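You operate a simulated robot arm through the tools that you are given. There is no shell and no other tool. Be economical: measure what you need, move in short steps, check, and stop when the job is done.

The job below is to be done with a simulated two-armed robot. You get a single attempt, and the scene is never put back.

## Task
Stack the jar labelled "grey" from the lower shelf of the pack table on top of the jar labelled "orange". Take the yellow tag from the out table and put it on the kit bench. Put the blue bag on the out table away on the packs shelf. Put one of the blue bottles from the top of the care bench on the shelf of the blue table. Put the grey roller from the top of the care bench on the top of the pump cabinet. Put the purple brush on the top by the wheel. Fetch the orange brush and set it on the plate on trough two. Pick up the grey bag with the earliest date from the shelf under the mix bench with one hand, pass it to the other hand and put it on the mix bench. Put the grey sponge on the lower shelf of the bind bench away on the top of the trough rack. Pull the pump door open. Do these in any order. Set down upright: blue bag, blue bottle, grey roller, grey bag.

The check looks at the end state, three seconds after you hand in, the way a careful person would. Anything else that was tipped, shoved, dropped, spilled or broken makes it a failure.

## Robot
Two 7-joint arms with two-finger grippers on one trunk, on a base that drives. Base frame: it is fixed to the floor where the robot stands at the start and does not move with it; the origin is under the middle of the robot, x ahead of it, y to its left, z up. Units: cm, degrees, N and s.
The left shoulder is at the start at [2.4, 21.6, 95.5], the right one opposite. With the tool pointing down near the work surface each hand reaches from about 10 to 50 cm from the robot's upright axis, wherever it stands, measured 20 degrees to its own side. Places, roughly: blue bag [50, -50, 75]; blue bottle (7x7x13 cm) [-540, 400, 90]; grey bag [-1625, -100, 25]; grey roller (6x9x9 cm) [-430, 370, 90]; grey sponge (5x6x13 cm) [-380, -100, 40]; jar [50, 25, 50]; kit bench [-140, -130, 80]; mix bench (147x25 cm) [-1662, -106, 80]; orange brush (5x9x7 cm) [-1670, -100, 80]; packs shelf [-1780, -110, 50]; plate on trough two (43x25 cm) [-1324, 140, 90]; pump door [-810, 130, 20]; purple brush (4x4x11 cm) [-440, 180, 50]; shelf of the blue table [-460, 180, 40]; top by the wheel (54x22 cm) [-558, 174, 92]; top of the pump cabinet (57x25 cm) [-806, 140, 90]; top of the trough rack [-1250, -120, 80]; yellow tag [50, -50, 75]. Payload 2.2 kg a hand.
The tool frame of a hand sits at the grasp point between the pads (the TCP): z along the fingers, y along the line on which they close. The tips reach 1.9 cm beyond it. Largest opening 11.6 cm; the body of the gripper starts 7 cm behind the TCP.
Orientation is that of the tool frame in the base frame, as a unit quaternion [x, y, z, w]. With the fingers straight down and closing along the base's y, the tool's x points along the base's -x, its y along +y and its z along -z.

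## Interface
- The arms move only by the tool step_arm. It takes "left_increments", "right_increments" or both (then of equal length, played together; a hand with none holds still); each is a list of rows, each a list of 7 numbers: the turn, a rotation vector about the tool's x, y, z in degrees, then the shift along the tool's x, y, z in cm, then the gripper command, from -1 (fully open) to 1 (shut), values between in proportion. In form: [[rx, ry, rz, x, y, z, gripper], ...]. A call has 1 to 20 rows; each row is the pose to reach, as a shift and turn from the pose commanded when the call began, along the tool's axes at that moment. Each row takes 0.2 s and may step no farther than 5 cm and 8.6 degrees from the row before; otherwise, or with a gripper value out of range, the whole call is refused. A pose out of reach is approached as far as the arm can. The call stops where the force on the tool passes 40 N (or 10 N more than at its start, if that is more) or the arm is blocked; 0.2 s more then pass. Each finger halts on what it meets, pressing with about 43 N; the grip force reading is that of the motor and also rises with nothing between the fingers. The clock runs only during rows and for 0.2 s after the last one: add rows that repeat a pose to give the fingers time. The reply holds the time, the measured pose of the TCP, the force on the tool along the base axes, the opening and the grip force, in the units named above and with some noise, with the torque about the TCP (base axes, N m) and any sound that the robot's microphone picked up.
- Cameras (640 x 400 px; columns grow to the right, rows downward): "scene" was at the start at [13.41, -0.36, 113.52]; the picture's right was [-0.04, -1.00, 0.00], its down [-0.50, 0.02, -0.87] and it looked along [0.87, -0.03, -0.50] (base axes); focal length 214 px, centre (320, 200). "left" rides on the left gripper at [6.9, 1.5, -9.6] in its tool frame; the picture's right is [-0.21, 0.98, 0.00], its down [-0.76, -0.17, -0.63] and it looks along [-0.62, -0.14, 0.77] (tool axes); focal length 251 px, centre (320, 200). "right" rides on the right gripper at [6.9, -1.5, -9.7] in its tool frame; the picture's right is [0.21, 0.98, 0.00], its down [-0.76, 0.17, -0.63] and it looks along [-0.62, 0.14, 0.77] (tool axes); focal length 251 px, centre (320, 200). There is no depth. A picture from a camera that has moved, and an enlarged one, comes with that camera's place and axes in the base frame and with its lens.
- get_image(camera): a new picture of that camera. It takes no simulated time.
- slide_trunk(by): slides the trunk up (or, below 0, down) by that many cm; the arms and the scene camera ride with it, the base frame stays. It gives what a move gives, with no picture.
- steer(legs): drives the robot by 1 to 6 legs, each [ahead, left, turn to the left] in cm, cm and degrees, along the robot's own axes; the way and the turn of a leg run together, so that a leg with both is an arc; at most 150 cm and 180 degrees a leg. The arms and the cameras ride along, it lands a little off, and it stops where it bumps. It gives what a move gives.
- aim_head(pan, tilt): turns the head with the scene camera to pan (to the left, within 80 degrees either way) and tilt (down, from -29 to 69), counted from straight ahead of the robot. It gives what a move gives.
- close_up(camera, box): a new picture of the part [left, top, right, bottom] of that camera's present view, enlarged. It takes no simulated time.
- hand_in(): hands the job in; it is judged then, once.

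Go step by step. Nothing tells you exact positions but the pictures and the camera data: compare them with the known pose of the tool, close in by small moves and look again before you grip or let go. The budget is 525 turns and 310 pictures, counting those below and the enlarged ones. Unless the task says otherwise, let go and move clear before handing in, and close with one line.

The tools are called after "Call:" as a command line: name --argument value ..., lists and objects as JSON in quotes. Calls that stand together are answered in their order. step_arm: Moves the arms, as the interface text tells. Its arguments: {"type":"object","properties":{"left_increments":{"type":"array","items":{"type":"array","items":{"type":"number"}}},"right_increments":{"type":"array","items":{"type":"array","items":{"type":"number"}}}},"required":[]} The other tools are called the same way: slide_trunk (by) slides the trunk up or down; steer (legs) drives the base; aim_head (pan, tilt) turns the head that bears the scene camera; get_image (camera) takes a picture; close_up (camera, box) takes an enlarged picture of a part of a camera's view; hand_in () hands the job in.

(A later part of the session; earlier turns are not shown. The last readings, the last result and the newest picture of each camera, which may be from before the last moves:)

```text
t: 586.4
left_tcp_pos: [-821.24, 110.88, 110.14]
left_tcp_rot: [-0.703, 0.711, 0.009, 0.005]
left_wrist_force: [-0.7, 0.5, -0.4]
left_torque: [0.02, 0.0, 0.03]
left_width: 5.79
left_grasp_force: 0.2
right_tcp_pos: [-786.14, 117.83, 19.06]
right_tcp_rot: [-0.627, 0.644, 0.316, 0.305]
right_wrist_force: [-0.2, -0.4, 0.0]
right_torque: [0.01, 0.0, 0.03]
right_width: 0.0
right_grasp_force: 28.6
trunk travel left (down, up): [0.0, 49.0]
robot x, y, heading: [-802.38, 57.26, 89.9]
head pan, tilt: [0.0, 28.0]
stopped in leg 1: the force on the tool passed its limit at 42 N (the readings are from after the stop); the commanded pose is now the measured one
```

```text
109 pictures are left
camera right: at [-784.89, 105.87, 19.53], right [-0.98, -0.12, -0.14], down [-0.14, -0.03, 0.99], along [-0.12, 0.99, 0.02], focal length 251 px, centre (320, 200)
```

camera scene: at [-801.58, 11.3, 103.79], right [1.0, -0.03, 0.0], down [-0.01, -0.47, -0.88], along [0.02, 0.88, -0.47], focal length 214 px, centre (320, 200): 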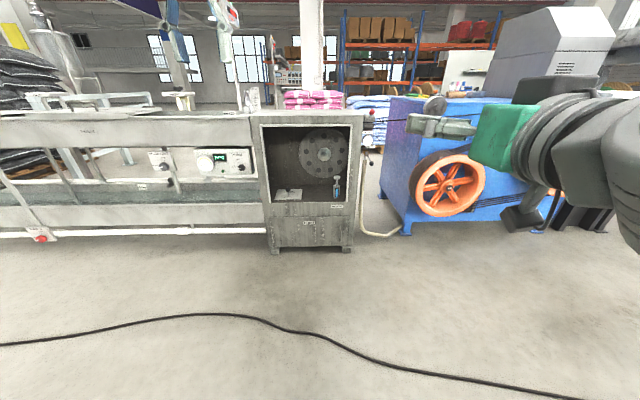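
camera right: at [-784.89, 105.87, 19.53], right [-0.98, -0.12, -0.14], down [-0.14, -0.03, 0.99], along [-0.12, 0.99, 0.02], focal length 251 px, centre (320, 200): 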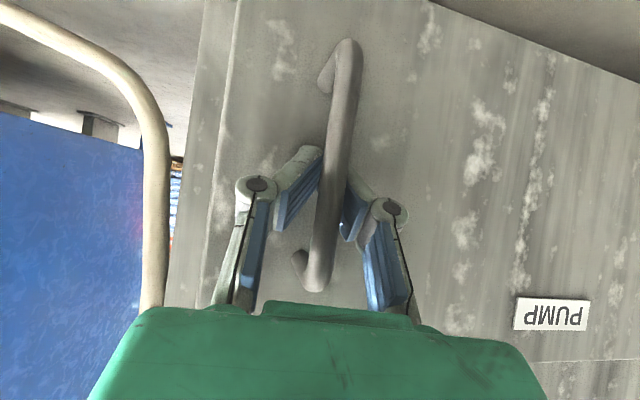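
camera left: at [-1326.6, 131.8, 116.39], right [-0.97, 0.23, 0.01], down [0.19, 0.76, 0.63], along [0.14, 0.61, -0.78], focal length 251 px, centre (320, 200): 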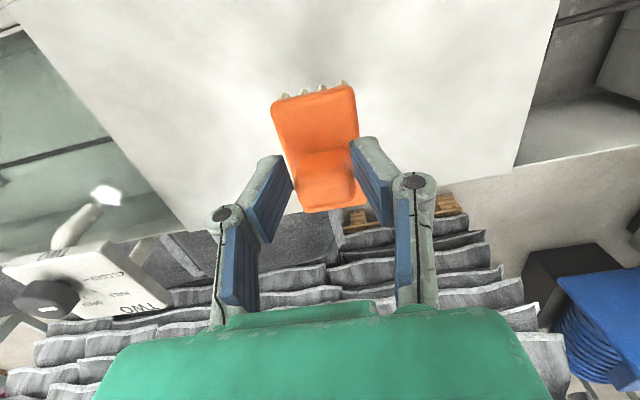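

The fingers are hooked behind the bar and the door is coming open. I'll pull further in small legs.

Call:
steer --legs '[[-5, 0, 0]]'

Call:
steer --legs '[[-5, 0.5, 0]]'

Call:
get_image --camera "right"

Call:
get_image --camera "scene"

```text
t: 587.3
left_tcp_pos: [-821.36, 106.43, 110.73]
left_tcp_rot: [-0.704, 0.711, 0.013, 0.008]
left_wrist_force: [0.6, 0.5, 0.5]
left_torque: [0.04, 0.01, 0.01]
left_width: 5.81
left_grasp_force: 0.1
right_tcp_pos: [-787.29, 113.79, 19.31]
right_tcp_rot: [-0.628, 0.642, 0.321, 0.3]
right_wrist_force: [-0.1, 0.1, -0.3]
right_torque: [-0.01, 0.01, -0.01]
right_width: 0.0
right_grasp_force: 29.0
trunk travel left (down, up): [0.0, 49.0]
robot x, y, heading: [-802.27, 53.6, 89.9]
head pan, tilt: [0.0, 28.0]
stopped in leg 1: the force on the tool passed its limit at 44 N (the readings are from after the stop); the commanded pose is now the measured one
```

```text
t: 588.3
left_tcp_pos: [-821.3, 101.82, 111.34]
left_tcp_rot: [-0.704, 0.71, 0.017, 0.009]
left_wrist_force: [0.0, 0.0, 0.2]
left_torque: [-0.04, -0.01, 0.03]
left_width: 5.79
left_grasp_force: 0.0
right_tcp_pos: [-788.65, 109.84, 19.68]
right_tcp_rot: [-0.63, 0.639, 0.328, 0.296]
right_wrist_force: [-0.2, 0.2, -0.2]
right_torque: [-0.04, 0.01, 0.03]
right_width: 0.0
right_grasp_force: 29.2
trunk travel left (down, up): [0.0, 49.0]
robot x, y, heading: [-802.42, 50.05, 90.3]
head pan, tilt: [0.0, 28.0]
stopped in leg 1: the force on the tool passed its limit at 46 N (the readings are from after the stop); the commanded pose is now the measured one
```

```text
108 pictures are left
camera right: at [-787.16, 98.01, 20.05], right [-0.98, -0.14, -0.12], down [-0.12, -0.04, 0.99], along [-0.14, 0.99, 0.02], focal length 251 px, centre (320, 200)
```

right: 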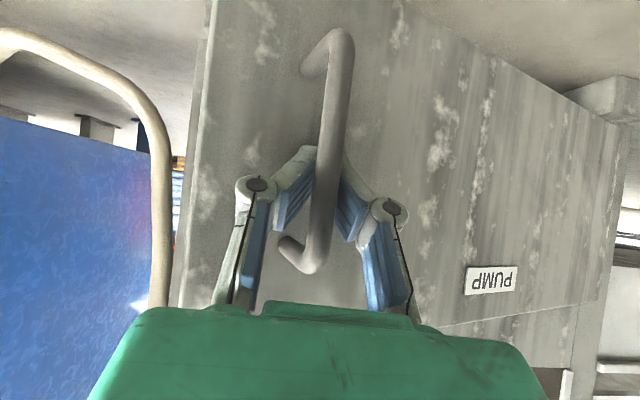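

```text
107 pictures are left
camera scene: at [-802.51, 63.1, 103.8], right [1.0, 0.01, 0.0], down [0.0, -0.47, -0.88], along [-0.01, 0.88, -0.47], focal length 214 px, centre (320, 200)
```

scene: 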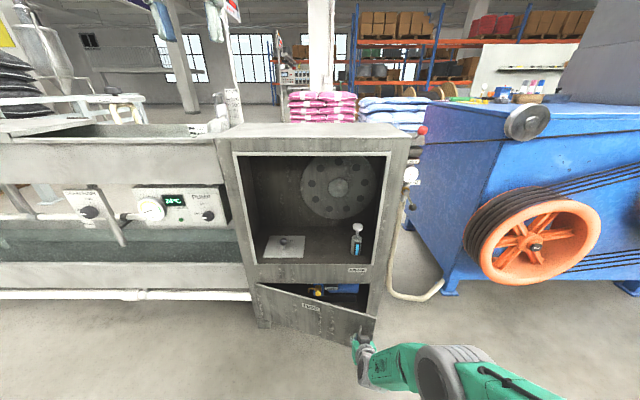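

The door is about 18° open. I'll keep pulling along its arc.

Call:
steer --legs '[[-4.5, 1.6, 0]]'

Call:
steer --legs '[[-4.2, 2, 0]]'

Call:
steer --legs '[[-4, 2.4, 0]]'

Call:
get_image --camera "right"

```text
t: 589.2
left_tcp_pos: [-822.31, 97.35, 111.15]
left_tcp_rot: [-0.704, 0.71, 0.019, 0.008]
left_wrist_force: [0.6, 0.3, 0.6]
left_torque: [0.0, 0.11, 0.02]
left_width: 5.81
left_grasp_force: 0.0
right_tcp_pos: [-790.56, 105.55, 19.79]
right_tcp_rot: [-0.63, 0.637, 0.333, 0.293]
right_wrist_force: [-33.2, 17.2, -1.5]
right_torque: [0.26, 0.19, -0.42]
right_width: 0.0
right_grasp_force: 28.4
trunk travel left (down, up): [0.0, 49.0]
robot x, y, heading: [-803.93, 45.77, 90.7]
head pan, tilt: [0.0, 28.0]
```

```text
t: 590.6
left_tcp_pos: [-824.11, 92.18, 111.95]
left_tcp_rot: [-0.704, 0.71, 0.022, 0.012]
left_wrist_force: [0.5, 0.6, 0.7]
left_torque: [0.02, -0.04, -0.04]
left_width: 5.8
left_grasp_force: 0.0
right_tcp_pos: [-793.2, 101.87, 20.59]
right_tcp_rot: [-0.629, 0.633, 0.341, 0.296]
right_wrist_force: [-1.0, 0.4, -0.4]
right_torque: [-0.05, 0.01, 0.03]
right_width: 0.0
right_grasp_force: 28.5
trunk travel left (down, up): [0.0, 49.0]
robot x, y, heading: [-805.7, 41.2, 90.5]
head pan, tilt: [0.0, 28.0]
stopped in leg 1: the force on the tool passed its limit at 49 N (the readings are from after the stop); the commanded pose is now the measured one
```

```text
t: 592.0
left_tcp_pos: [-826.44, 87.53, 112.24]
left_tcp_rot: [-0.704, 0.71, 0.027, 0.014]
left_wrist_force: [-1.1, -0.9, 0.2]
left_torque: [-0.02, -0.04, -0.02]
left_width: 5.81
left_grasp_force: 0.0
right_tcp_pos: [-796.3, 97.87, 21.11]
right_tcp_rot: [-0.628, 0.63, 0.347, 0.297]
right_wrist_force: [0.6, -1.6, -1.8]
right_torque: [0.21, -0.01, 0.0]
right_width: 0.0
right_grasp_force: 28.5
trunk travel left (down, up): [0.0, 49.0]
robot x, y, heading: [-808.16, 37.0, 90.1]
head pan, tilt: [0.0, 28.0]
stopped in leg 1: the force on the tool passed its limit at 45 N (the readings are from after the stop); the commanded pose is now the measured one
```

```text
106 pictures are left
camera right: at [-794.45, 85.91, 21.14], right [-0.98, -0.15, -0.11], down [-0.1, -0.08, 0.99], along [-0.16, 0.98, 0.06], focal length 251 px, centre (320, 200)
```

right: 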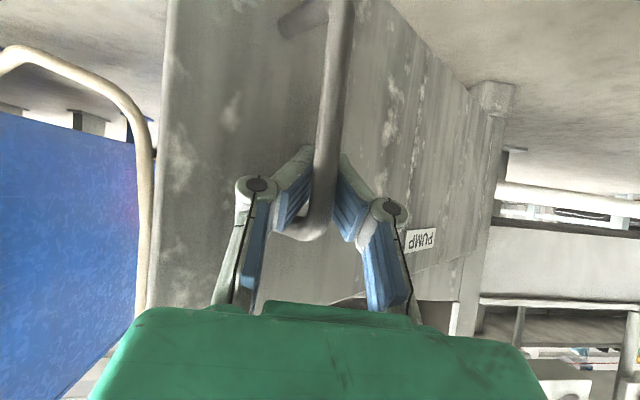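

About 37° open. I'll re-centre the hand on the bar and continue.

Call:
step_arm --right_increments '[[0, 0, 0, 0.8, 0, 0.7, 1], [0, 0, 0, 1.8, 0, 1.5, 1]]'

Call:
steer --legs '[[-3.6, 2.8, 0]]'

Call:
steer --legs '[[-3.4, 3.2, 0]]'

Call:
steer --legs '[[-3, 3.4, 0]]'

Call:
get_image --camera "right"

Call:
get_image --camera "scene"

```text
t: 592.6
left_tcp_pos: [-826.41, 87.4, 112.36]
left_tcp_rot: [-0.703, 0.71, 0.026, 0.012]
left_wrist_force: [-0.7, 0.6, 0.2]
left_torque: [0.0, -0.04, 0.02]
left_width: 5.8
left_grasp_force: 0.0
right_tcp_pos: [-796.23, 98.03, 18.99]
right_tcp_rot: [-0.628, 0.628, 0.35, 0.298]
right_wrist_force: [-0.2, -0.2, -0.5]
right_torque: [-0.04, -0.03, 0.0]
right_width: 0.0
right_grasp_force: 28.8
right hand out of reach, approached as far as the arm can: row 2
trunk travel left (down, up): [0.0, 49.0]
robot x, y, heading: [-808.64, 37.52, 90.4]
head pan, tilt: [0.0, 28.0]
```

```text
t: 593.6
left_tcp_pos: [-825.54, 83.6, 113.02]
left_tcp_rot: [-0.702, 0.711, 0.036, 0.007]
left_wrist_force: [1.6, -0.5, -0.8]
left_torque: [-0.01, 0.12, 0.02]
left_width: 5.78
left_grasp_force: 0.1
right_tcp_pos: [-798.3, 95.29, 19.45]
right_tcp_rot: [-0.623, 0.628, 0.362, 0.293]
right_wrist_force: [-1.1, 2.1, 1.6]
right_torque: [0.04, 0.04, 0.0]
right_width: 0.6
right_grasp_force: 28.9
trunk travel left (down, up): [0.0, 49.0]
robot x, y, heading: [-810.38, 34.22, 90.5]
head pan, tilt: [0.0, 28.0]
stopped in leg 1: the force on the tool passed its limit at 53 N (the readings are from after the stop); the commanded pose is now the measured one
```

```text
t: 594.5
left_tcp_pos: [-828.54, 80.53, 112.91]
left_tcp_rot: [-0.701, 0.712, 0.036, 0.006]
left_wrist_force: [0.9, 0.5, 0.0]
left_torque: [-0.02, 0.06, 0.02]
left_width: 5.82
left_grasp_force: 0.1
right_tcp_pos: [-801.6, 92.11, 19.49]
right_tcp_rot: [-0.623, 0.628, 0.363, 0.293]
right_wrist_force: [-20.5, 25.1, -8.0]
right_torque: [0.03, 0.32, -0.22]
right_width: 0.61
right_grasp_force: 28.7
trunk travel left (down, up): [0.0, 49.0]
robot x, y, heading: [-813.06, 31.32, 90.4]
head pan, tilt: [0.0, 28.0]
```

```text
t: 595.4
left_tcp_pos: [-831.62, 77.17, 113.08]
left_tcp_rot: [-0.701, 0.712, 0.036, 0.008]
left_wrist_force: [0.3, 0.6, 0.7]
left_torque: [-0.03, 0.13, 0.0]
left_width: 5.81
left_grasp_force: 0.0
right_tcp_pos: [-804.85, 89.75, 20.14]
right_tcp_rot: [-0.622, 0.625, 0.367, 0.296]
right_wrist_force: [-19.0, 30.9, -4.9]
right_torque: [0.25, 0.25, -0.23]
right_width: 0.6
right_grasp_force: 28.3
trunk travel left (down, up): [0.0, 49.0]
robot x, y, heading: [-816.13, 27.68, 90.6]
head pan, tilt: [0.0, 28.0]
```

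```text
105 pictures are left
camera right: at [-802.9, 77.9, 19.69], right [-0.98, -0.16, -0.09], down [-0.07, -0.11, 0.99], along [-0.17, 0.98, 0.1], focal length 251 px, centre (320, 200)
```

right: 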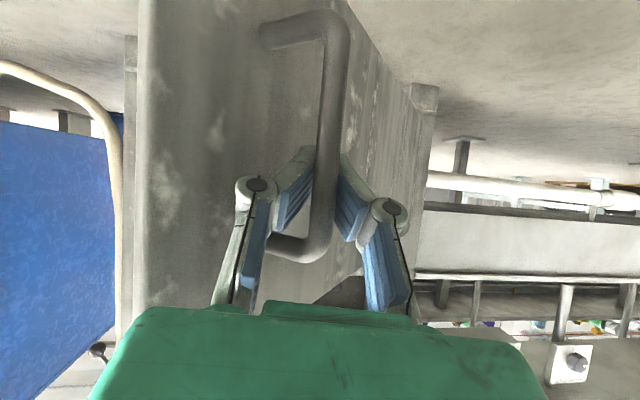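

```text
104 pictures are left
camera scene: at [-815.05, 41.33, 103.74], right [1.0, 0.01, -0.01], down [-0.01, -0.47, -0.88], along [-0.01, 0.88, -0.47], focal length 214 px, centre (320, 200)
```

scene: 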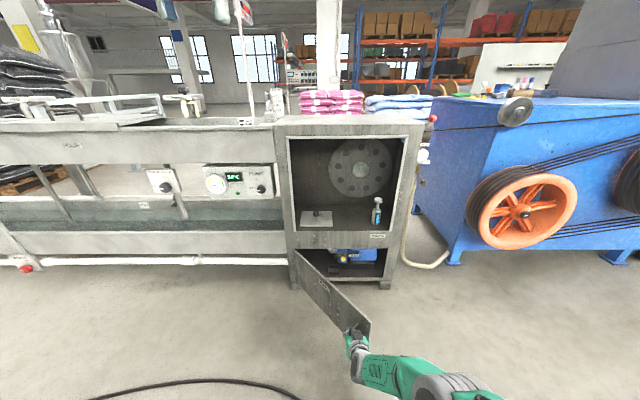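

About 53° open with the pump visible. A few more pulls toward 80–90°.

Call:
steer --legs '[[-2.6, 3.8, 0]]'

Call:
steer --legs '[[-2.2, 4, 0]]'

Call:
steer --legs '[[-1.6, 4.2, 0]]'

Call:
get_image --camera "scene"

```text
t: 596.3
left_tcp_pos: [-834.19, 74.41, 113.17]
left_tcp_rot: [-0.7, 0.713, 0.04, 0.005]
left_wrist_force: [1.2, 0.8, -1.1]
left_torque: [-0.08, 0.08, 0.02]
left_width: 5.79
left_grasp_force: 0.0
right_tcp_pos: [-808.15, 87.62, 20.47]
right_tcp_rot: [-0.619, 0.623, 0.373, 0.299]
right_wrist_force: [-13.7, 25.6, -10.0]
right_torque: [0.24, 0.14, -0.15]
right_width: 0.61
right_grasp_force: 28.4
trunk travel left (down, up): [0.0, 49.0]
robot x, y, heading: [-819.26, 25.56, 90.7]
head pan, tilt: [0.0, 28.0]
```

```text
t: 597.2
left_tcp_pos: [-836.89, 71.98, 113.27]
left_tcp_rot: [-0.7, 0.713, 0.045, 0.004]
left_wrist_force: [0.7, 0.9, -0.1]
left_torque: [-0.08, 0.11, 0.03]
left_width: 5.81
left_grasp_force: 0.0
right_tcp_pos: [-811.34, 85.91, 20.94]
right_tcp_rot: [-0.616, 0.622, 0.377, 0.303]
right_wrist_force: [-8.1, 22.0, -4.2]
right_torque: [0.27, 0.16, -0.07]
right_width: 0.6
right_grasp_force: 27.9
trunk travel left (down, up): [0.0, 49.0]
robot x, y, heading: [-822.71, 23.01, 90.7]
head pan, tilt: [0.0, 28.0]
```

```text
t: 598.1
left_tcp_pos: [-840.22, 70.08, 113.47]
left_tcp_rot: [-0.699, 0.714, 0.044, 0.004]
left_wrist_force: [1.3, 0.3, 0.2]
left_torque: [-0.01, 0.14, 0.05]
left_width: 5.81
left_grasp_force: 0.0
right_tcp_pos: [-814.87, 84.52, 21.04]
right_tcp_rot: [-0.616, 0.621, 0.378, 0.304]
right_wrist_force: [-0.7, 8.5, -25.3]
right_torque: [0.49, 0.22, -0.27]
right_width: 0.61
right_grasp_force: 28.5
trunk travel left (down, up): [0.0, 49.0]
robot x, y, heading: [-826.41, 21.82, 90.5]
head pan, tilt: [0.0, 28.0]
```

```text
103 pictures are left
camera scene: at [-824.48, 35.34, 103.69], right [1.0, 0.01, -0.02], down [-0.01, -0.48, -0.88], along [-0.02, 0.88, -0.48], focal length 214 px, centre (320, 200)
```

scene: 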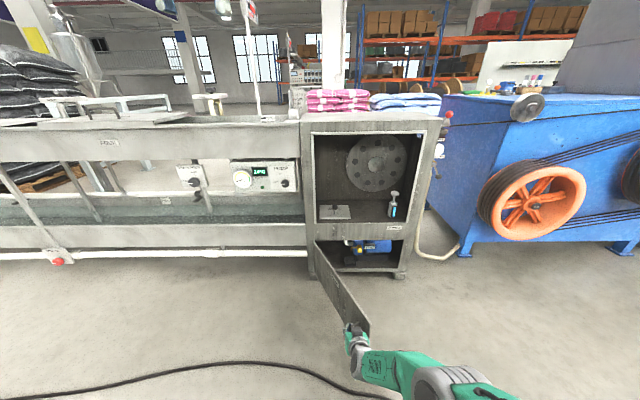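

About 68° open. I'll swing it a bit wider so it clears the front of the cabinet.

Call:
steer --legs '[[-1.2, 4.5, 0]]'

Call:
steer --legs '[[-0.8, 4.5, 0]]'

Call:
steer --legs '[[-0.3, 4.5, 0]]'

Call:
get_image --camera "right"

```text
t: 599.1
left_tcp_pos: [-844.47, 67.57, 114.31]
left_tcp_rot: [-0.697, 0.715, 0.049, 0.012]
left_wrist_force: [1.3, 0.5, -0.4]
left_torque: [-0.03, 0.06, 0.02]
left_width: 5.79
left_grasp_force: 0.0
right_tcp_pos: [-818.58, 83.1, 21.14]
right_tcp_rot: [-0.616, 0.621, 0.375, 0.307]
right_wrist_force: [-5.1, 25.3, -30.9]
right_torque: [0.84, 0.79, -0.59]
right_width: 0.59
right_grasp_force: 30.4
trunk travel left (down, up): [0.0, 49.0]
robot x, y, heading: [-830.18, 20.51, 90.4]
head pan, tilt: [0.0, 28.0]
stopped in leg 1: the force on the tool passed its limit at 41 N (the readings are from after the stop); the commanded pose is now the measured one
```

```text
t: 600.0
left_tcp_pos: [-847.64, 66.44, 114.27]
left_tcp_rot: [-0.698, 0.715, 0.051, 0.009]
left_wrist_force: [1.1, 0.2, -0.6]
left_torque: [-0.02, 0.07, -0.02]
left_width: 5.8
left_grasp_force: 0.1
right_tcp_pos: [-822.43, 82.11, 21.12]
right_tcp_rot: [-0.615, 0.621, 0.378, 0.306]
right_wrist_force: [0.7, 3.7, -25.4]
right_torque: [0.27, -0.07, -0.22]
right_width: 0.61
right_grasp_force: 30.5
trunk travel left (down, up): [0.0, 49.0]
robot x, y, heading: [-834.12, 19.64, 90.6]
head pan, tilt: [0.0, 28.0]
```

```text
t: 601.0
left_tcp_pos: [-850.53, 64.76, 115.07]
left_tcp_rot: [-0.695, 0.716, 0.058, 0.013]
left_wrist_force: [1.2, -0.7, -0.2]
left_torque: [-0.02, 0.09, 0.01]
left_width: 5.76
left_grasp_force: 0.0
right_tcp_pos: [-825.23, 81.43, 21.19]
right_tcp_rot: [-0.613, 0.622, 0.378, 0.309]
right_wrist_force: [-0.6, 21.2, -23.9]
right_torque: [1.02, 0.68, -0.61]
right_width: 0.61
right_grasp_force: 32.2
trunk travel left (down, up): [0.0, 49.0]
robot x, y, heading: [-837.51, 19.38, 90.5]
head pan, tilt: [0.0, 28.0]
stopped in leg 1: the force on the tool passed its limit at 44 N (the readings are from after the stop); the commanded pose is now the measured one
```

```text
102 pictures are left
camera right: at [-823.48, 69.57, 20.36], right [-0.98, -0.15, -0.09], down [-0.07, -0.14, 0.99], along [-0.16, 0.98, 0.13], focal length 251 px, centre (320, 200)
```

right: 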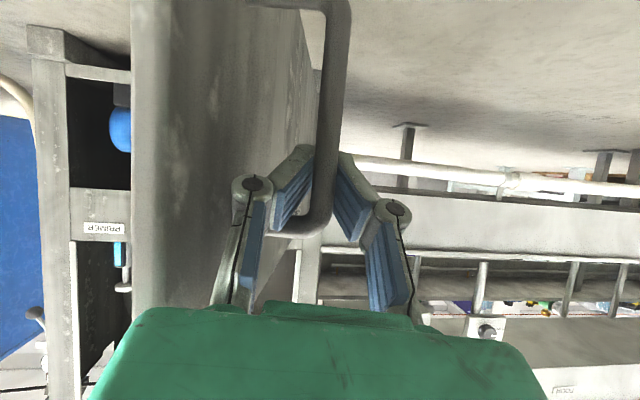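

The door stands about 82° open. I'll open the fingers slightly and drive straight back to slip off the bar.

Call:
step_arm --right_increments '[[0, 0, 0, 0, 0, 0, 0.75], [0, 0, 0, 0, 0, 0, 0.6], [0, 0, 0, 0, 0, 0, 0.6]]'

Call:
steer --legs '[[-6, 0, 0]]'

Call:
get_image --camera "right"

```text
t: 601.8
left_tcp_pos: [-851.82, 64.55, 115.0]
left_tcp_rot: [-0.696, 0.716, 0.054, 0.016]
left_wrist_force: [-0.1, 0.3, -0.1]
left_torque: [-0.03, 0.03, 0.04]
left_width: 5.79
left_grasp_force: 0.0
right_tcp_pos: [-825.68, 81.41, 21.34]
right_tcp_rot: [-0.616, 0.619, 0.375, 0.311]
right_wrist_force: [0.3, -4.6, -9.2]
right_torque: [0.09, 0.24, -0.02]
right_width: 2.44
right_grasp_force: 0.4
trunk travel left (down, up): [0.0, 49.0]
robot x, y, heading: [-837.26, 19.37, 90.4]
head pan, tilt: [0.0, 28.0]
```

```text
t: 602.8
left_tcp_pos: [-853.96, 58.16, 115.06]
left_tcp_rot: [-0.698, 0.714, 0.051, 0.023]
left_wrist_force: [-0.7, -1.2, 0.8]
left_torque: [0.02, -0.04, -0.02]
left_width: 5.78
left_grasp_force: 0.0
right_tcp_pos: [-826.75, 75.15, 21.74]
right_tcp_rot: [0.619, -0.615, -0.374, -0.314]
right_wrist_force: [-0.5, 0.2, 0.1]
right_torque: [-0.02, -0.04, -0.05]
right_width: 2.32
right_grasp_force: 0.0
trunk travel left (down, up): [0.0, 49.0]
robot x, y, heading: [-837.96, 13.3, 90.7]
head pan, tilt: [0.0, 28.0]
```

```text
101 pictures are left
camera right: at [-824.83, 63.39, 20.91], right [-0.98, -0.16, -0.11], down [-0.09, -0.15, 0.99], along [-0.17, 0.98, 0.13], focal length 251 px, centre (320, 200)
```

right: 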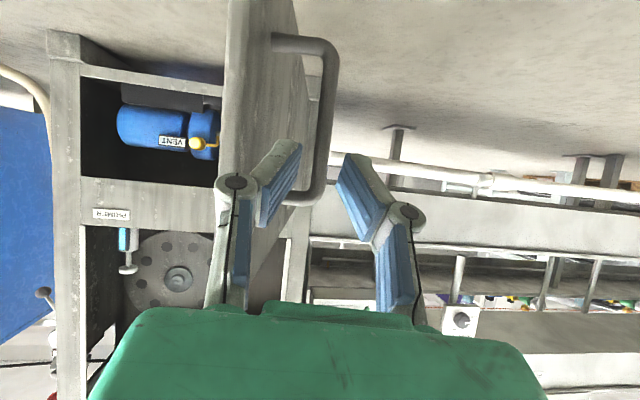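

The hand is free and the door stays open with the pump visible. I'll raise the right arm and drive on toward the wheel table area to find the care bench.

Call:
step_arm --right_increments '[[0, 0, 0, -3.6, 0, -3.1, 0], [0, 3, 0, -7.1, 0, -6.3, -1], [0, 6, 0, -10.7, 0, -9.4, -1], [0, 9, 0, -14.2, 0, -12.5, -1], [0, 12, 0, -17.8, 0, -15.6, -1], [0, 15, 0, -21.4, 0, -18.8, -1], [0, 18, 0, -24.9, 0, -21.9, -1], [0, 21, 0, -28.5, 0, -25, -1], [0, 24, 0, -32, 0, -28.1, -1], [0, 27, 0, -35.6, 0, -31.3, -1], [0, 30, 0, -39.2, 0, -34.4, -1], [0, 33, 0, -42.7, 0, -37.5, -1], [0, 36, 0, -46.3, 0, -40.6, -1], [0, 38, 0, -49.8, 0, -43.8, -1], [0, 38, 0, -53.4, 0, -46.9, -1]]'

Call:
steer --legs '[[-13, 0, 0], [0, 0, -90], [150, 0, 0], [90, 0, 0]]'

Call:
aim_head --pan 60 --tilt 12

Call:
get_image --camera "scene"

```text
t: 606.0
left_tcp_pos: [-852.97, 57.99, 115.31]
left_tcp_rot: [-0.697, 0.714, 0.055, 0.02]
left_wrist_force: [-0.3, -0.8, -0.6]
left_torque: [-0.02, 0.0, 0.0]
left_width: 5.79
left_grasp_force: 0.0
right_tcp_pos: [-820.69, 63.52, 91.61]
right_tcp_rot: [0.706, -0.684, -0.155, -0.094]
right_wrist_force: [0.3, 0.4, 0.0]
right_torque: [0.03, -0.02, -0.02]
right_width: 11.6
right_grasp_force: 0.1
trunk travel left (down, up): [0.0, 49.0]
robot x, y, heading: [-838.12, 13.38, 90.5]
head pan, tilt: [0.0, 28.0]
```

```text
t: 622.4
left_tcp_pos: [-553.39, 26.12, 115.06]
left_tcp_rot: [0.004, 0.998, 0.024, 0.053]
left_wrist_force: [-0.2, -0.6, 0.0]
left_torque: [0.01, 0.02, -0.03]
left_width: 5.82
left_grasp_force: 0.0
right_tcp_pos: [-547.23, -5.95, 91.56]
right_tcp_rot: [-0.022, 0.983, 0.043, 0.175]
right_wrist_force: [-0.1, -0.4, 0.6]
right_torque: [-0.02, -0.03, -0.01]
right_width: 11.63
right_grasp_force: 0.2
trunk travel left (down, up): [0.0, 49.0]
robot x, y, heading: [-597.87, 10.63, 1.6]
head pan, tilt: [0.0, 28.0]
```

```text
t: 623.7
left_tcp_pos: [-553.62, 26.23, 115.29]
left_tcp_rot: [0.004, 0.998, 0.024, 0.055]
left_wrist_force: [0.5, -0.1, 0.1]
left_torque: [-0.01, 0.03, -0.02]
left_width: 5.84
left_grasp_force: 0.1
right_tcp_pos: [-547.62, -6.01, 91.69]
right_tcp_rot: [-0.021, 0.983, 0.045, 0.178]
right_wrist_force: [-0.5, 0.0, -0.2]
right_torque: [0.01, -0.01, -0.02]
right_width: 11.6
right_grasp_force: 0.0
trunk travel left (down, up): [0.0, 49.0]
robot x, y, heading: [-597.57, 10.21, 1.6]
head pan, tilt: [60.0, 12.0]
```

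```text
100 pictures are left
camera scene: at [-589.2, 18.64, 106.39], right [0.88, -0.48, 0.0], down [-0.1, -0.18, -0.98], along [0.47, 0.86, -0.21], focal length 214 px, centre (320, 200)
```

scene: 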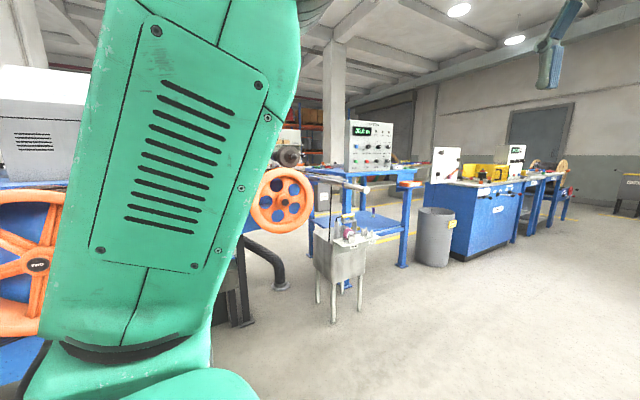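

I'll turn to face this area squarely.

Call:
steer --legs '[[45, 0, 0], [0, 0, 88.4]]'

Call:
aim_head --pan -5 --tilt 15

Call:
get_image --camera "scene"

```text
t: 630.0
left_tcp_pos: [-563.78, 57.32, 115.31]
left_tcp_rot: [-0.663, 0.746, 0.054, 0.024]
left_wrist_force: [0.1, -0.3, 0.6]
left_torque: [0.06, 0.01, -0.01]
left_width: 5.8
left_grasp_force: 0.0
right_tcp_pos: [-531.09, 59.87, 91.72]
right_tcp_rot: [-0.673, 0.716, 0.151, 0.103]
right_wrist_force: [-1.4, 0.4, 0.1]
right_torque: [-0.01, -0.01, 0.0]
right_width: 11.6
right_grasp_force: 0.0
trunk travel left (down, up): [0.0, 49.0]
robot x, y, heading: [-553.17, 11.38, 85.3]
head pan, tilt: [60.0, 12.0]
```

```text
t: 631.4
left_tcp_pos: [-563.89, 57.11, 115.39]
left_tcp_rot: [-0.664, 0.745, 0.055, 0.025]
left_wrist_force: [-0.4, 0.7, 0.1]
left_torque: [0.02, -0.01, 0.02]
left_width: 5.78
left_grasp_force: 0.0
right_tcp_pos: [-531.12, 59.61, 91.85]
right_tcp_rot: [-0.673, 0.717, 0.152, 0.103]
right_wrist_force: [-1.0, -0.1, -1.1]
right_torque: [0.01, -0.02, 0.02]
right_width: 11.62
right_grasp_force: 0.1
trunk travel left (down, up): [0.0, 49.0]
robot x, y, heading: [-552.67, 11.7, 85.2]
head pan, tilt: [-5.0, 15.0]
```

```text
99 pictures are left
camera scene: at [-550.9, 24.8, 105.89], right [0.99, -0.17, 0.0], down [-0.04, -0.26, -0.97], along [0.16, 0.95, -0.26], focal length 214 px, centre (320, 200)
```

scene: 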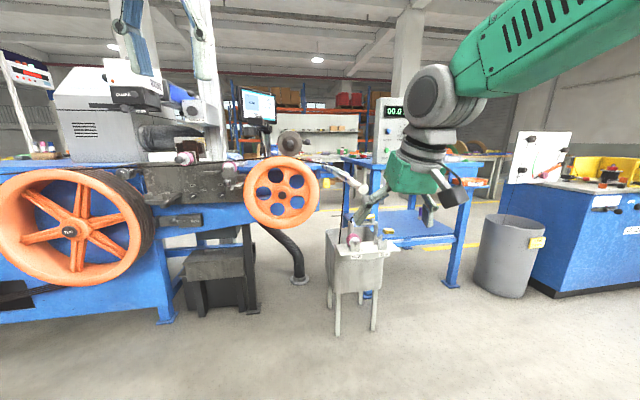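

Call:
close_up --camera "scene" --box '[230, 80, 550, 280]'

```text
2.00 times, centred on (390, 180) of scene
camera zoom: at [-550.9, 24.8, 105.89], right [0.99, -0.17, 0.0], down [-0.04, -0.26, -0.97], along [0.16, 0.95, -0.26], focal length 429 px, centre (180, 240)
```

zoom: 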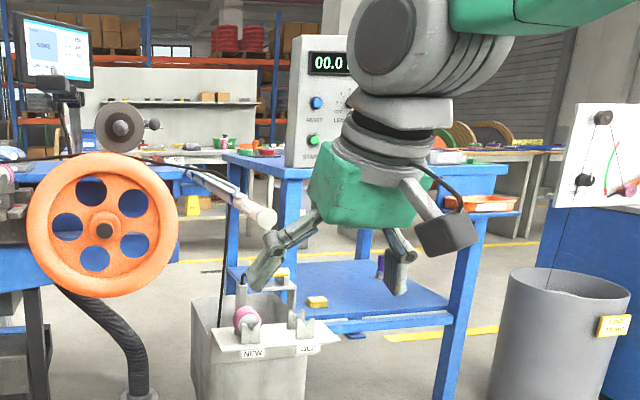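

The purple brush stands on the blue table's lower shelf at about (−440, 177). I'll move in front of that table and look closer.

Call:
steer --legs '[[0, -95, 4.8], [50, 0, 0]]'

Call:
aim_head --pan -8 --tilt 25

Call:
get_image --camera "scene"

```text
t: 639.0
left_tcp_pos: [-472.84, 102.14, 115.27]
left_tcp_rot: [-0.704, 0.707, 0.055, 0.021]
left_wrist_force: [0.5, 0.9, -0.6]
left_torque: [-0.03, 0.05, -0.01]
left_width: 5.79
left_grasp_force: 0.0
right_tcp_pos: [-440.48, 108.34, 91.72]
right_tcp_rot: [0.712, -0.678, -0.156, -0.094]
right_wrist_force: [-0.2, 0.6, 0.2]
right_torque: [0.01, -0.04, -0.05]
right_width: 11.61
right_grasp_force: 0.0
trunk travel left (down, up): [0.0, 49.0]
robot x, y, heading: [-456.63, 58.12, 91.7]
head pan, tilt: [-5.0, 15.0]
```

```text
t: 639.7
left_tcp_pos: [-472.8, 101.92, 115.37]
left_tcp_rot: [-0.705, 0.707, 0.057, 0.022]
left_wrist_force: [0.5, -0.1, -0.1]
left_torque: [0.02, -0.01, 0.0]
left_width: 5.82
left_grasp_force: 0.0
right_tcp_pos: [-440.57, 108.17, 91.76]
right_tcp_rot: [0.712, -0.678, -0.157, -0.096]
right_wrist_force: [0.0, 0.5, -0.1]
right_torque: [0.01, 0.04, -0.01]
right_width: 11.6
right_grasp_force: 0.1
trunk travel left (down, up): [0.0, 49.0]
robot x, y, heading: [-456.95, 57.93, 91.7]
head pan, tilt: [-8.0, 25.0]
```

```text
97 pictures are left
camera scene: at [-455.84, 71.28, 104.28], right [0.99, -0.11, 0.0], down [-0.05, -0.42, -0.91], along [0.1, 0.9, -0.42], focal length 214 px, centre (320, 200)
```

scene: 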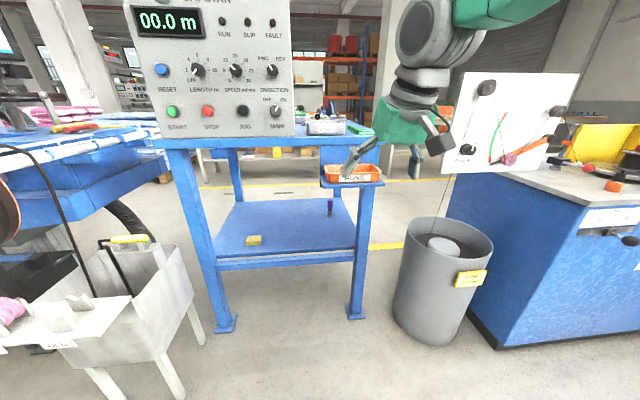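

The brush stands at about (−438, 180), on the shelf at z≈44.5, well inside. I'll first straighten the right hand's roll, then lower it and pitch it to nearly horizontal.

Call:
step_arm --right_increments '[[2.4, 0, -2, 0, 0, 0, -1], [4.7, 0, -3.9, 0, 0, 0, -1], [4.7, 0, -3.9, 0, 0, 0, -1]]'

Call:
step_arm --right_increments '[[0, -6.9, 0, 0.7, 0, 4.5, -1], [0, -13.8, 0, 1.3, 0, 9.1, -1], [0, -20.6, 0, 2, 0, 13.6, -1], [0, -27.5, 0, 2.7, 0, 18.2, -1], [0, -34.4, 0, 3.3, 0, 22.7, -1], [0, -41.3, 0, 4, 0, 27.3, -1], [0, -48.1, 0, 4.6, 0, 31.8, -1], [0, -55, 0, 5.3, 0, 36.4, -1], [0, -55, 0, 5.3, 0, 36.4, -1]]'

Call:
steer --legs '[[0, 2.5, -1.7], [38, 0, 0]]'

Call:
get_image --camera "right"

Call:
get_image --camera "scene"

```text
t: 640.5
left_tcp_pos: [-472.57, 101.88, 115.55]
left_tcp_rot: [-0.704, 0.708, 0.057, 0.022]
left_wrist_force: [0.2, 0.3, 0.3]
left_torque: [0.04, 0.01, 0.0]
left_width: 5.78
left_grasp_force: 0.0
right_tcp_pos: [-440.55, 108.28, 91.97]
right_tcp_rot: [0.731, -0.658, -0.126, -0.13]
right_wrist_force: [-0.3, 0.8, 0.3]
right_torque: [0.01, -0.02, 0.01]
right_width: 11.6
right_grasp_force: 0.1
trunk travel left (down, up): [0.0, 49.0]
robot x, y, heading: [-456.6, 58.03, 91.4]
head pan, tilt: [-8.0, 25.0]
```

```text
t: 642.5
left_tcp_pos: [-472.66, 101.91, 115.57]
left_tcp_rot: [-0.704, 0.708, 0.057, 0.023]
left_wrist_force: [0.9, -0.2, -0.6]
left_torque: [-0.01, -0.01, -0.01]
left_width: 5.82
left_grasp_force: 0.0
right_tcp_pos: [-440.56, 116.36, 55.97]
right_tcp_rot: [0.59, -0.523, -0.449, -0.42]
right_wrist_force: [-0.6, 0.2, -0.1]
right_torque: [0.0, 0.01, 0.03]
right_width: 11.62
right_grasp_force: 0.0
trunk travel left (down, up): [0.0, 49.0]
robot x, y, heading: [-456.37, 58.65, 91.9]
head pan, tilt: [-8.0, 25.0]
```

```text
t: 645.1
left_tcp_pos: [-475.17, 135.65, 115.95]
left_tcp_rot: [-0.697, 0.714, 0.057, 0.027]
left_wrist_force: [0.5, -0.6, -1.0]
left_torque: [0.03, 0.02, 0.0]
left_width: 5.8
left_grasp_force: 0.1
right_tcp_pos: [-442.92, 148.63, 55.67]
right_tcp_rot: [0.592, -0.532, -0.438, -0.417]
right_wrist_force: [0.0, -0.4, -1.0]
right_torque: [-0.02, 0.0, 0.01]
right_width: 11.58
right_grasp_force: 0.0
trunk travel left (down, up): [0.0, 49.0]
robot x, y, heading: [-459.96, 92.66, 90.4]
head pan, tilt: [-8.0, 25.0]
stopped in leg 2: the robot was blocked; the commanded pose is now the measured one
```

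```text
96 pictures are left
camera right: at [-440.34, 137.52, 51.74], right [-0.96, -0.14, -0.23], down [-0.16, -0.42, 0.89], along [-0.22, 0.9, 0.38], focal length 251 px, centre (320, 200)
```

right: 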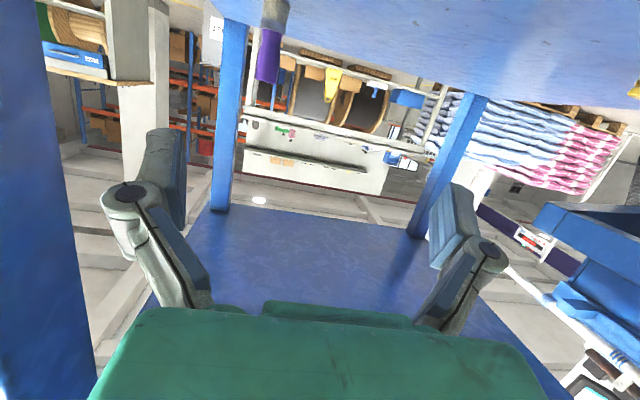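

```text
95 pictures are left
camera scene: at [-459.24, 104.72, 104.47], right [0.99, -0.13, 0.0], down [-0.05, -0.41, -0.91], along [0.12, 0.9, -0.41], focal length 214 px, centre (320, 200)
```

scene: 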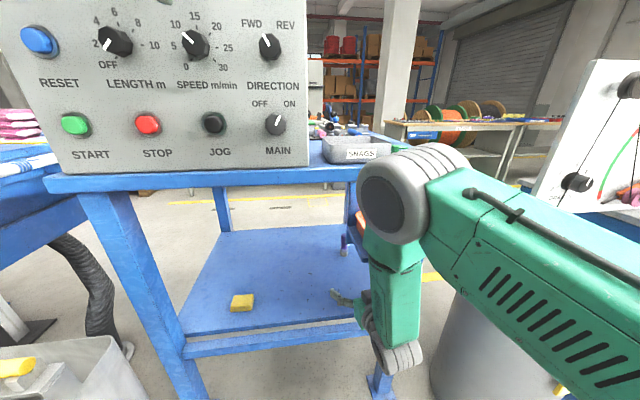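

The robot stopped early, blocked by something. I'll back off 8 cm and check what the left hand is facing.

Call:
steer --legs '[[-8, 0, 0]]'

Call:
get_image --camera "left"

```text
t: 646.2
left_tcp_pos: [-474.77, 128.62, 115.51]
left_tcp_rot: [-0.696, 0.715, 0.056, 0.023]
left_wrist_force: [0.1, 0.2, -0.4]
left_torque: [0.02, 0.0, 0.02]
left_width: 5.8
left_grasp_force: 0.0
right_tcp_pos: [-442.28, 141.12, 55.2]
right_tcp_rot: [0.591, -0.537, -0.435, -0.417]
right_wrist_force: [-0.5, -0.5, -0.9]
right_torque: [-0.01, -0.03, 0.02]
right_width: 11.6
right_grasp_force: 0.1
trunk travel left (down, up): [0.0, 49.0]
robot x, y, heading: [-459.98, 84.75, 90.2]
head pan, tilt: [-8.0, 25.0]
```

```text
94 pictures are left
camera left: at [-476.11, 120.55, 124.49], right [-0.97, 0.23, 0.07], down [0.22, 0.68, 0.7], along [0.12, 0.7, -0.71], focal length 251 px, centre (320, 200)
```

left: 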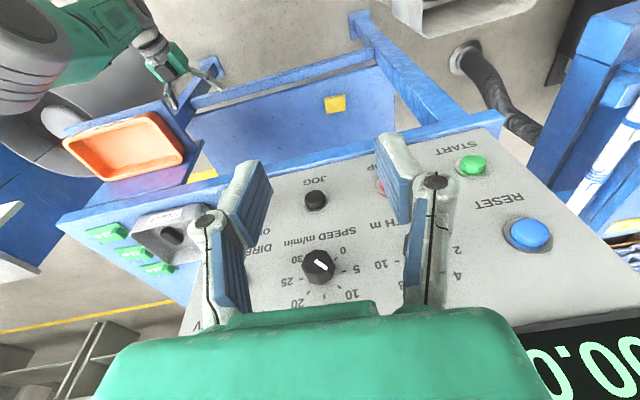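

The left hand was facing the control panel. I'll tuck the left hand in low and close to the body before going forward again.

Call:
step_arm --left_increments '[[0, 0, 0, 3.5, 0.8, 2, 0.5], [0, 0, 0, 7, 1.6, 5, 0.5], [0, 0, 0, 10.5, 2.4, 9, 0.5], [0, 0, 0, 14, 3.2, 13, 0.5], [0, 0, 0, 17, 4, 17, 0.5], [0, 0, 0, 19, 5, 20, 0.5], [0, 0, 0, 19, 5, 20, 0.5]]'

Call:
get_image --camera "scene"

```text
refused: row 3 steps farther than a row can; nothing moved
```

```text
93 pictures are left
camera scene: at [-458.62, 97.92, 104.28], right [0.99, -0.13, 0.0], down [-0.06, -0.42, -0.91], along [0.12, 0.9, -0.42], focal length 214 px, centre (320, 200)
```

scene: 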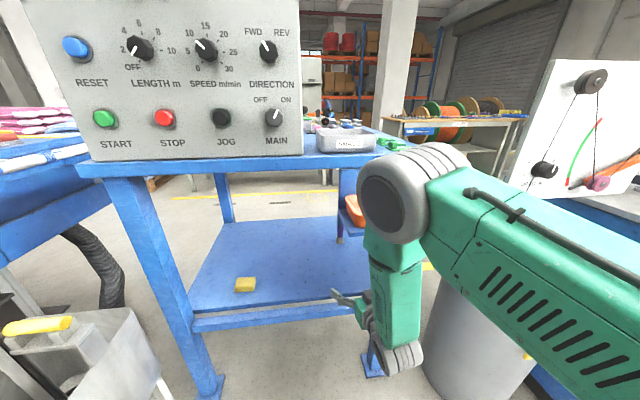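

The right elbow would foul the table's side tray if I reach in from the front. Approaching from behind may be better, since the care bench is back there anyway. I'll look for a way through.

Call:
step_arm --left_increments '[[0, 0, 0, 3, 0.8, 2, 0.5], [0, 0, 0, 6, 1.6, 5, 0.5], [0, 0, 0, 9, 2.4, 8, 0.5], [0, 0, 0, 12, 3.2, 11, 0.5], [0, 0, 0, 15, 4, 14, 0.5], [0, 0, 0, 17, 5, 17.5, 0.5], [0, 0, 0, 19, 5, 20, 0.5]]'

Call:
steer --legs '[[-50, 0, 0]]'

Call:
aim_head --pan -50 --tilt 10

Call:
get_image --camera "scene"

```text
t: 647.8
left_tcp_pos: [-481.27, 111.92, 93.89]
left_tcp_rot: [-0.697, 0.715, 0.057, 0.025]
left_wrist_force: [-0.8, -0.7, 0.1]
left_torque: [0.02, 0.02, -0.02]
left_width: 2.89
left_grasp_force: 0.1
right_tcp_pos: [-442.07, 140.95, 55.19]
right_tcp_rot: [0.591, -0.536, -0.436, -0.416]
right_wrist_force: [-0.9, 0.4, -1.5]
right_torque: [0.0, 0.01, 0.0]
right_width: 11.6
right_grasp_force: 0.0
trunk travel left (down, up): [0.0, 49.0]
robot x, y, heading: [-459.64, 84.86, 90.6]
head pan, tilt: [-8.0, 25.0]
```

```text
t: 650.8
left_tcp_pos: [-480.85, 59.9, 93.82]
left_tcp_rot: [-0.703, 0.708, 0.057, 0.024]
left_wrist_force: [-0.4, -0.6, 0.0]
left_torque: [0.0, 0.02, -0.01]
left_width: 2.9
left_grasp_force: 0.0
right_tcp_pos: [-442.38, 89.69, 55.24]
right_tcp_rot: [0.596, -0.53, -0.44, -0.413]
right_wrist_force: [0.9, 0.3, -1.6]
right_torque: [-0.05, 0.04, -0.06]
right_width: 11.61
right_grasp_force: 0.0
trunk travel left (down, up): [0.0, 49.0]
robot x, y, heading: [-459.02, 33.35, 91.3]
head pan, tilt: [-8.0, 25.0]
```

```text
t: 651.9
left_tcp_pos: [-480.92, 59.78, 93.98]
left_tcp_rot: [-0.703, 0.708, 0.059, 0.025]
left_wrist_force: [0.8, 0.3, -0.1]
left_torque: [0.0, -0.04, -0.02]
left_width: 2.9
left_grasp_force: 0.1
right_tcp_pos: [-442.37, 89.6, 55.3]
right_tcp_rot: [0.596, -0.53, -0.44, -0.413]
right_wrist_force: [-0.1, -0.3, 0.2]
right_torque: [0.02, 0.05, 0.0]
right_width: 11.58
right_grasp_force: 0.1
trunk travel left (down, up): [0.0, 49.0]
robot x, y, heading: [-459.23, 33.03, 91.9]
head pan, tilt: [-50.0, 10.0]
```

```text
92 pictures are left
camera scene: at [-452.27, 43.4, 106.72], right [0.66, -0.75, 0.0], down [-0.13, -0.12, -0.98], along [0.74, 0.65, -0.17], focal length 214 px, centre (320, 200)
```

scene: 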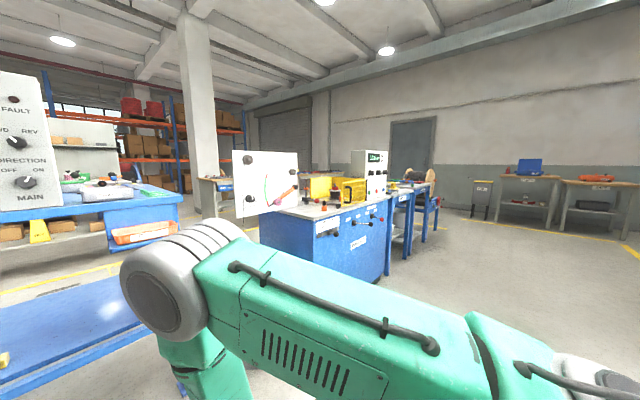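

The row of benches can be passed at its far (+x) end, near x≈−50. I'll raise the right arm and drive around to the lane behind.

Call:
step_arm --right_increments '[[0, 0, 0, -3.8, 0, -2.2, -1], [0, 0, 0, -7.5, 0, -4.4, -1], [0, 0, 0, -11.3, 0, -6.7, -1], [0, 0, 0, -15, 0, -8.9, -1], [0, 0, 0, -18.8, 0, -11.1, -1], [0, 0, 0, -22.5, 0, -13.3, -1], [0, 0, 0, -26.3, 0, -15.6, -1], [0, 0, 0, -30, 0, -17.8, -1], [0, 0, 0, -33.8, 0, -20, -1]]'

Call:
steer --legs '[[-15, 0, 0], [0, 0, -92], [150, 0, 0], [150, 0, 0], [110, 0, 0], [0, 0, 90]]'

Call:
aim_head --pan 20 --tilt 10

Call:
get_image --camera "scene"

```text
t: 653.9
left_tcp_pos: [-480.24, 59.72, 94.04]
left_tcp_rot: [-0.704, 0.708, 0.06, 0.023]
left_wrist_force: [0.6, 0.2, -0.3]
left_torque: [0.01, 0.02, -0.02]
left_width: 2.9
left_grasp_force: 0.0
right_tcp_pos: [-441.6, 79.87, 93.85]
right_tcp_rot: [0.594, -0.532, -0.442, -0.412]
right_wrist_force: [0.7, 0.1, -0.2]
right_torque: [-0.01, -0.01, 0.05]
right_width: 11.61
right_grasp_force: 0.1
trunk travel left (down, up): [0.0, 49.0]
robot x, y, heading: [-458.74, 32.98, 91.6]
head pan, tilt: [-50.0, 10.0]
```

```text
t: 682.4
left_tcp_pos: [-68.68, 40.79, 93.93]
left_tcp_rot: [-0.694, 0.717, 0.058, 0.025]
left_wrist_force: [-0.5, 0.8, -0.4]
left_torque: [0.05, 0.0, 0.0]
left_width: 2.89
left_grasp_force: 0.0
right_tcp_pos: [-29.43, 59.93, 93.77]
right_tcp_rot: [0.589, -0.537, -0.435, -0.418]
right_wrist_force: [-0.8, -0.3, -0.5]
right_torque: [0.02, 0.0, 0.0]
right_width: 11.57
right_grasp_force: 0.1
trunk travel left (down, up): [0.0, 49.0]
robot x, y, heading: [-47.44, 13.72, 90.2]
head pan, tilt: [-50.0, 10.0]
```

```text
t: 683.8
left_tcp_pos: [-68.74, 40.74, 94.02]
left_tcp_rot: [-0.695, 0.716, 0.058, 0.026]
left_wrist_force: [-0.7, 0.4, 0.2]
left_torque: [0.02, -0.01, -0.02]
left_width: 2.91
left_grasp_force: 0.0
right_tcp_pos: [-29.48, 59.89, 93.86]
right_tcp_rot: [0.589, -0.537, -0.436, -0.418]
right_wrist_force: [-0.1, 0.7, -0.1]
right_torque: [0.01, 0.02, 0.02]
right_width: 11.59
right_grasp_force: 0.0
trunk travel left (down, up): [0.0, 49.0]
robot x, y, heading: [-47.6, 13.74, 90.2]
head pan, tilt: [20.0, 10.0]
```

```text
91 pictures are left
camera scene: at [-50.59, 26.35, 106.72], right [0.94, 0.34, 0.0], down [0.06, -0.17, -0.98], along [-0.34, 0.92, -0.18], focal length 214 px, centre (320, 200)
```

scene: 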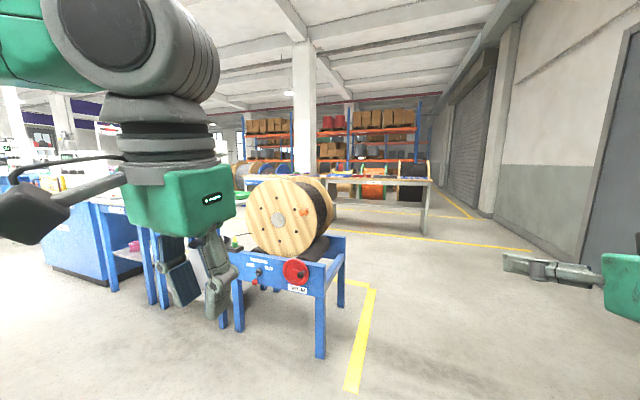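

The winder's edge is at x≈−80. I'll shift 14 cm right, drive up to y≈255, then face −x.

Call:
steer --legs '[[0, -14, 0], [150, 0, 0], [90, 0, 0], [0, 0, 90]]'

Call:
aim_head --pan -10 --tilt 10

Call:
get_image --camera "scene"

```text
t: 700.1
left_tcp_pos: [-64.29, 232.94, 94.03]
left_tcp_rot: [0.996, -0.058, -0.06, 0.022]
left_wrist_force: [0.5, -0.5, 0.7]
left_torque: [-0.02, -0.01, -0.01]
left_width: 2.9
left_grasp_force: 0.2
right_tcp_pos: [-80.06, 273.37, 93.83]
right_tcp_rot: [0.797, 0.002, -0.604, -0.013]
right_wrist_force: [-0.8, -0.3, -0.8]
right_torque: [-0.01, 0.02, -0.03]
right_width: 11.56
right_grasp_force: 0.0
trunk travel left (down, up): [0.0, 49.0]
robot x, y, heading: [-35.57, 251.16, 175.5]
head pan, tilt: [20.0, 10.0]
```

```text
t: 701.0
left_tcp_pos: [-64.29, 232.68, 94.1]
left_tcp_rot: [0.996, -0.057, -0.061, 0.02]
left_wrist_force: [-0.3, -0.5, 0.1]
left_torque: [0.0, -0.01, -0.01]
left_width: 2.89
left_grasp_force: 0.1
right_tcp_pos: [-79.98, 273.22, 93.97]
right_tcp_rot: [0.797, 0.004, -0.604, -0.012]
right_wrist_force: [0.6, 0.1, -1.2]
right_torque: [0.03, 0.0, -0.01]
right_width: 11.59
right_grasp_force: 0.0
trunk travel left (down, up): [0.0, 49.0]
robot x, y, heading: [-35.34, 251.71, 175.1]
head pan, tilt: [-10.0, 10.0]
```

```text
90 pictures are left
camera scene: at [-48.51, 254.09, 106.72], right [0.25, 0.97, 0.0], down [0.17, -0.04, -0.98], along [-0.95, 0.25, -0.18], focal length 214 px, centre (320, 200)
```

scene: 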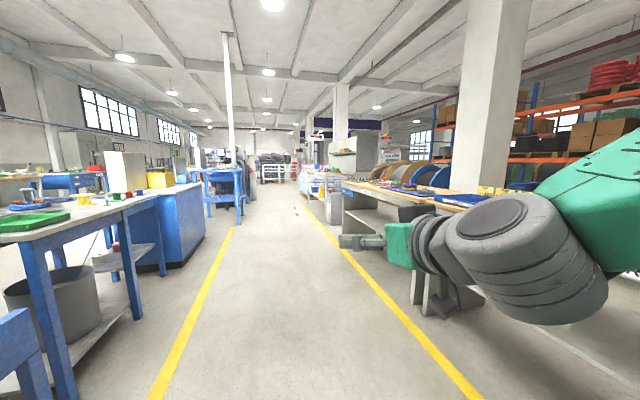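

A second aisle runs along −x at y≈190–320. I'll drive along it to x≈−400 and look at the care bench on the right.

Call:
steer --legs '[[0, 0, 4.5], [150, 0, 0], [150, 0, 0], [70, 0, 0]]'

Call:
aim_head --pan -45 --tilt 15

Call:
get_image --camera "scene"

```text
t: 719.5
left_tcp_pos: [-434.82, 234.97, 94.06]
left_tcp_rot: [0.998, -0.006, -0.058, 0.024]
left_wrist_force: [-0.7, 0.7, -0.4]
left_torque: [0.02, -0.01, 0.0]
left_width: 2.9
left_grasp_force: 0.0
right_tcp_pos: [-454.74, 273.69, 93.92]
right_tcp_rot: [0.796, 0.043, -0.604, 0.017]
right_wrist_force: [-0.2, 0.0, 0.1]
right_torque: [-0.01, 0.02, 0.01]
right_width: 11.6
right_grasp_force: 0.1
trunk travel left (down, up): [0.0, 49.0]
robot x, y, heading: [-408.29, 256.45, -178.7]
head pan, tilt: [-10.0, 10.0]
```

```text
t: 720.5
left_tcp_pos: [-434.84, 234.93, 94.04]
left_tcp_rot: [0.998, -0.006, -0.06, 0.025]
left_wrist_force: [0.8, -0.2, -0.7]
left_torque: [0.01, 0.01, 0.01]
left_width: 2.89
left_grasp_force: 0.1
right_tcp_pos: [-454.65, 273.77, 93.87]
right_tcp_rot: [0.795, 0.044, -0.605, 0.018]
right_wrist_force: [0.3, -0.3, 0.4]
right_torque: [0.0, 0.02, -0.03]
right_width: 11.6
right_grasp_force: 0.1
trunk travel left (down, up): [0.0, 49.0]
robot x, y, heading: [-408.27, 256.7, -178.9]
head pan, tilt: [-45.0, 15.0]
```

```text
89 pictures are left
camera scene: at [-419.03, 262.85, 105.91], right [0.69, 0.72, 0.0], down [0.19, -0.18, -0.97], along [-0.7, 0.67, -0.26], focal length 214 px, centre (320, 200)
```

scene: 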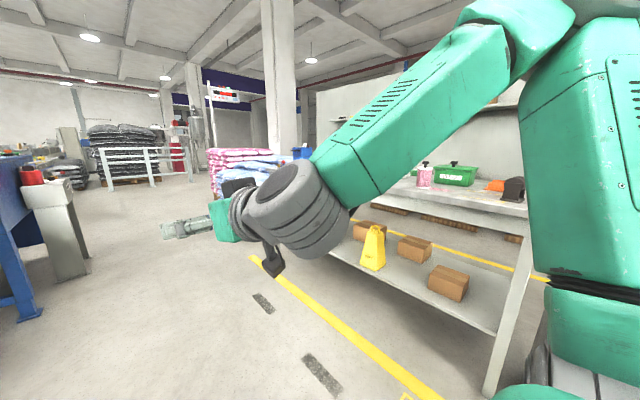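

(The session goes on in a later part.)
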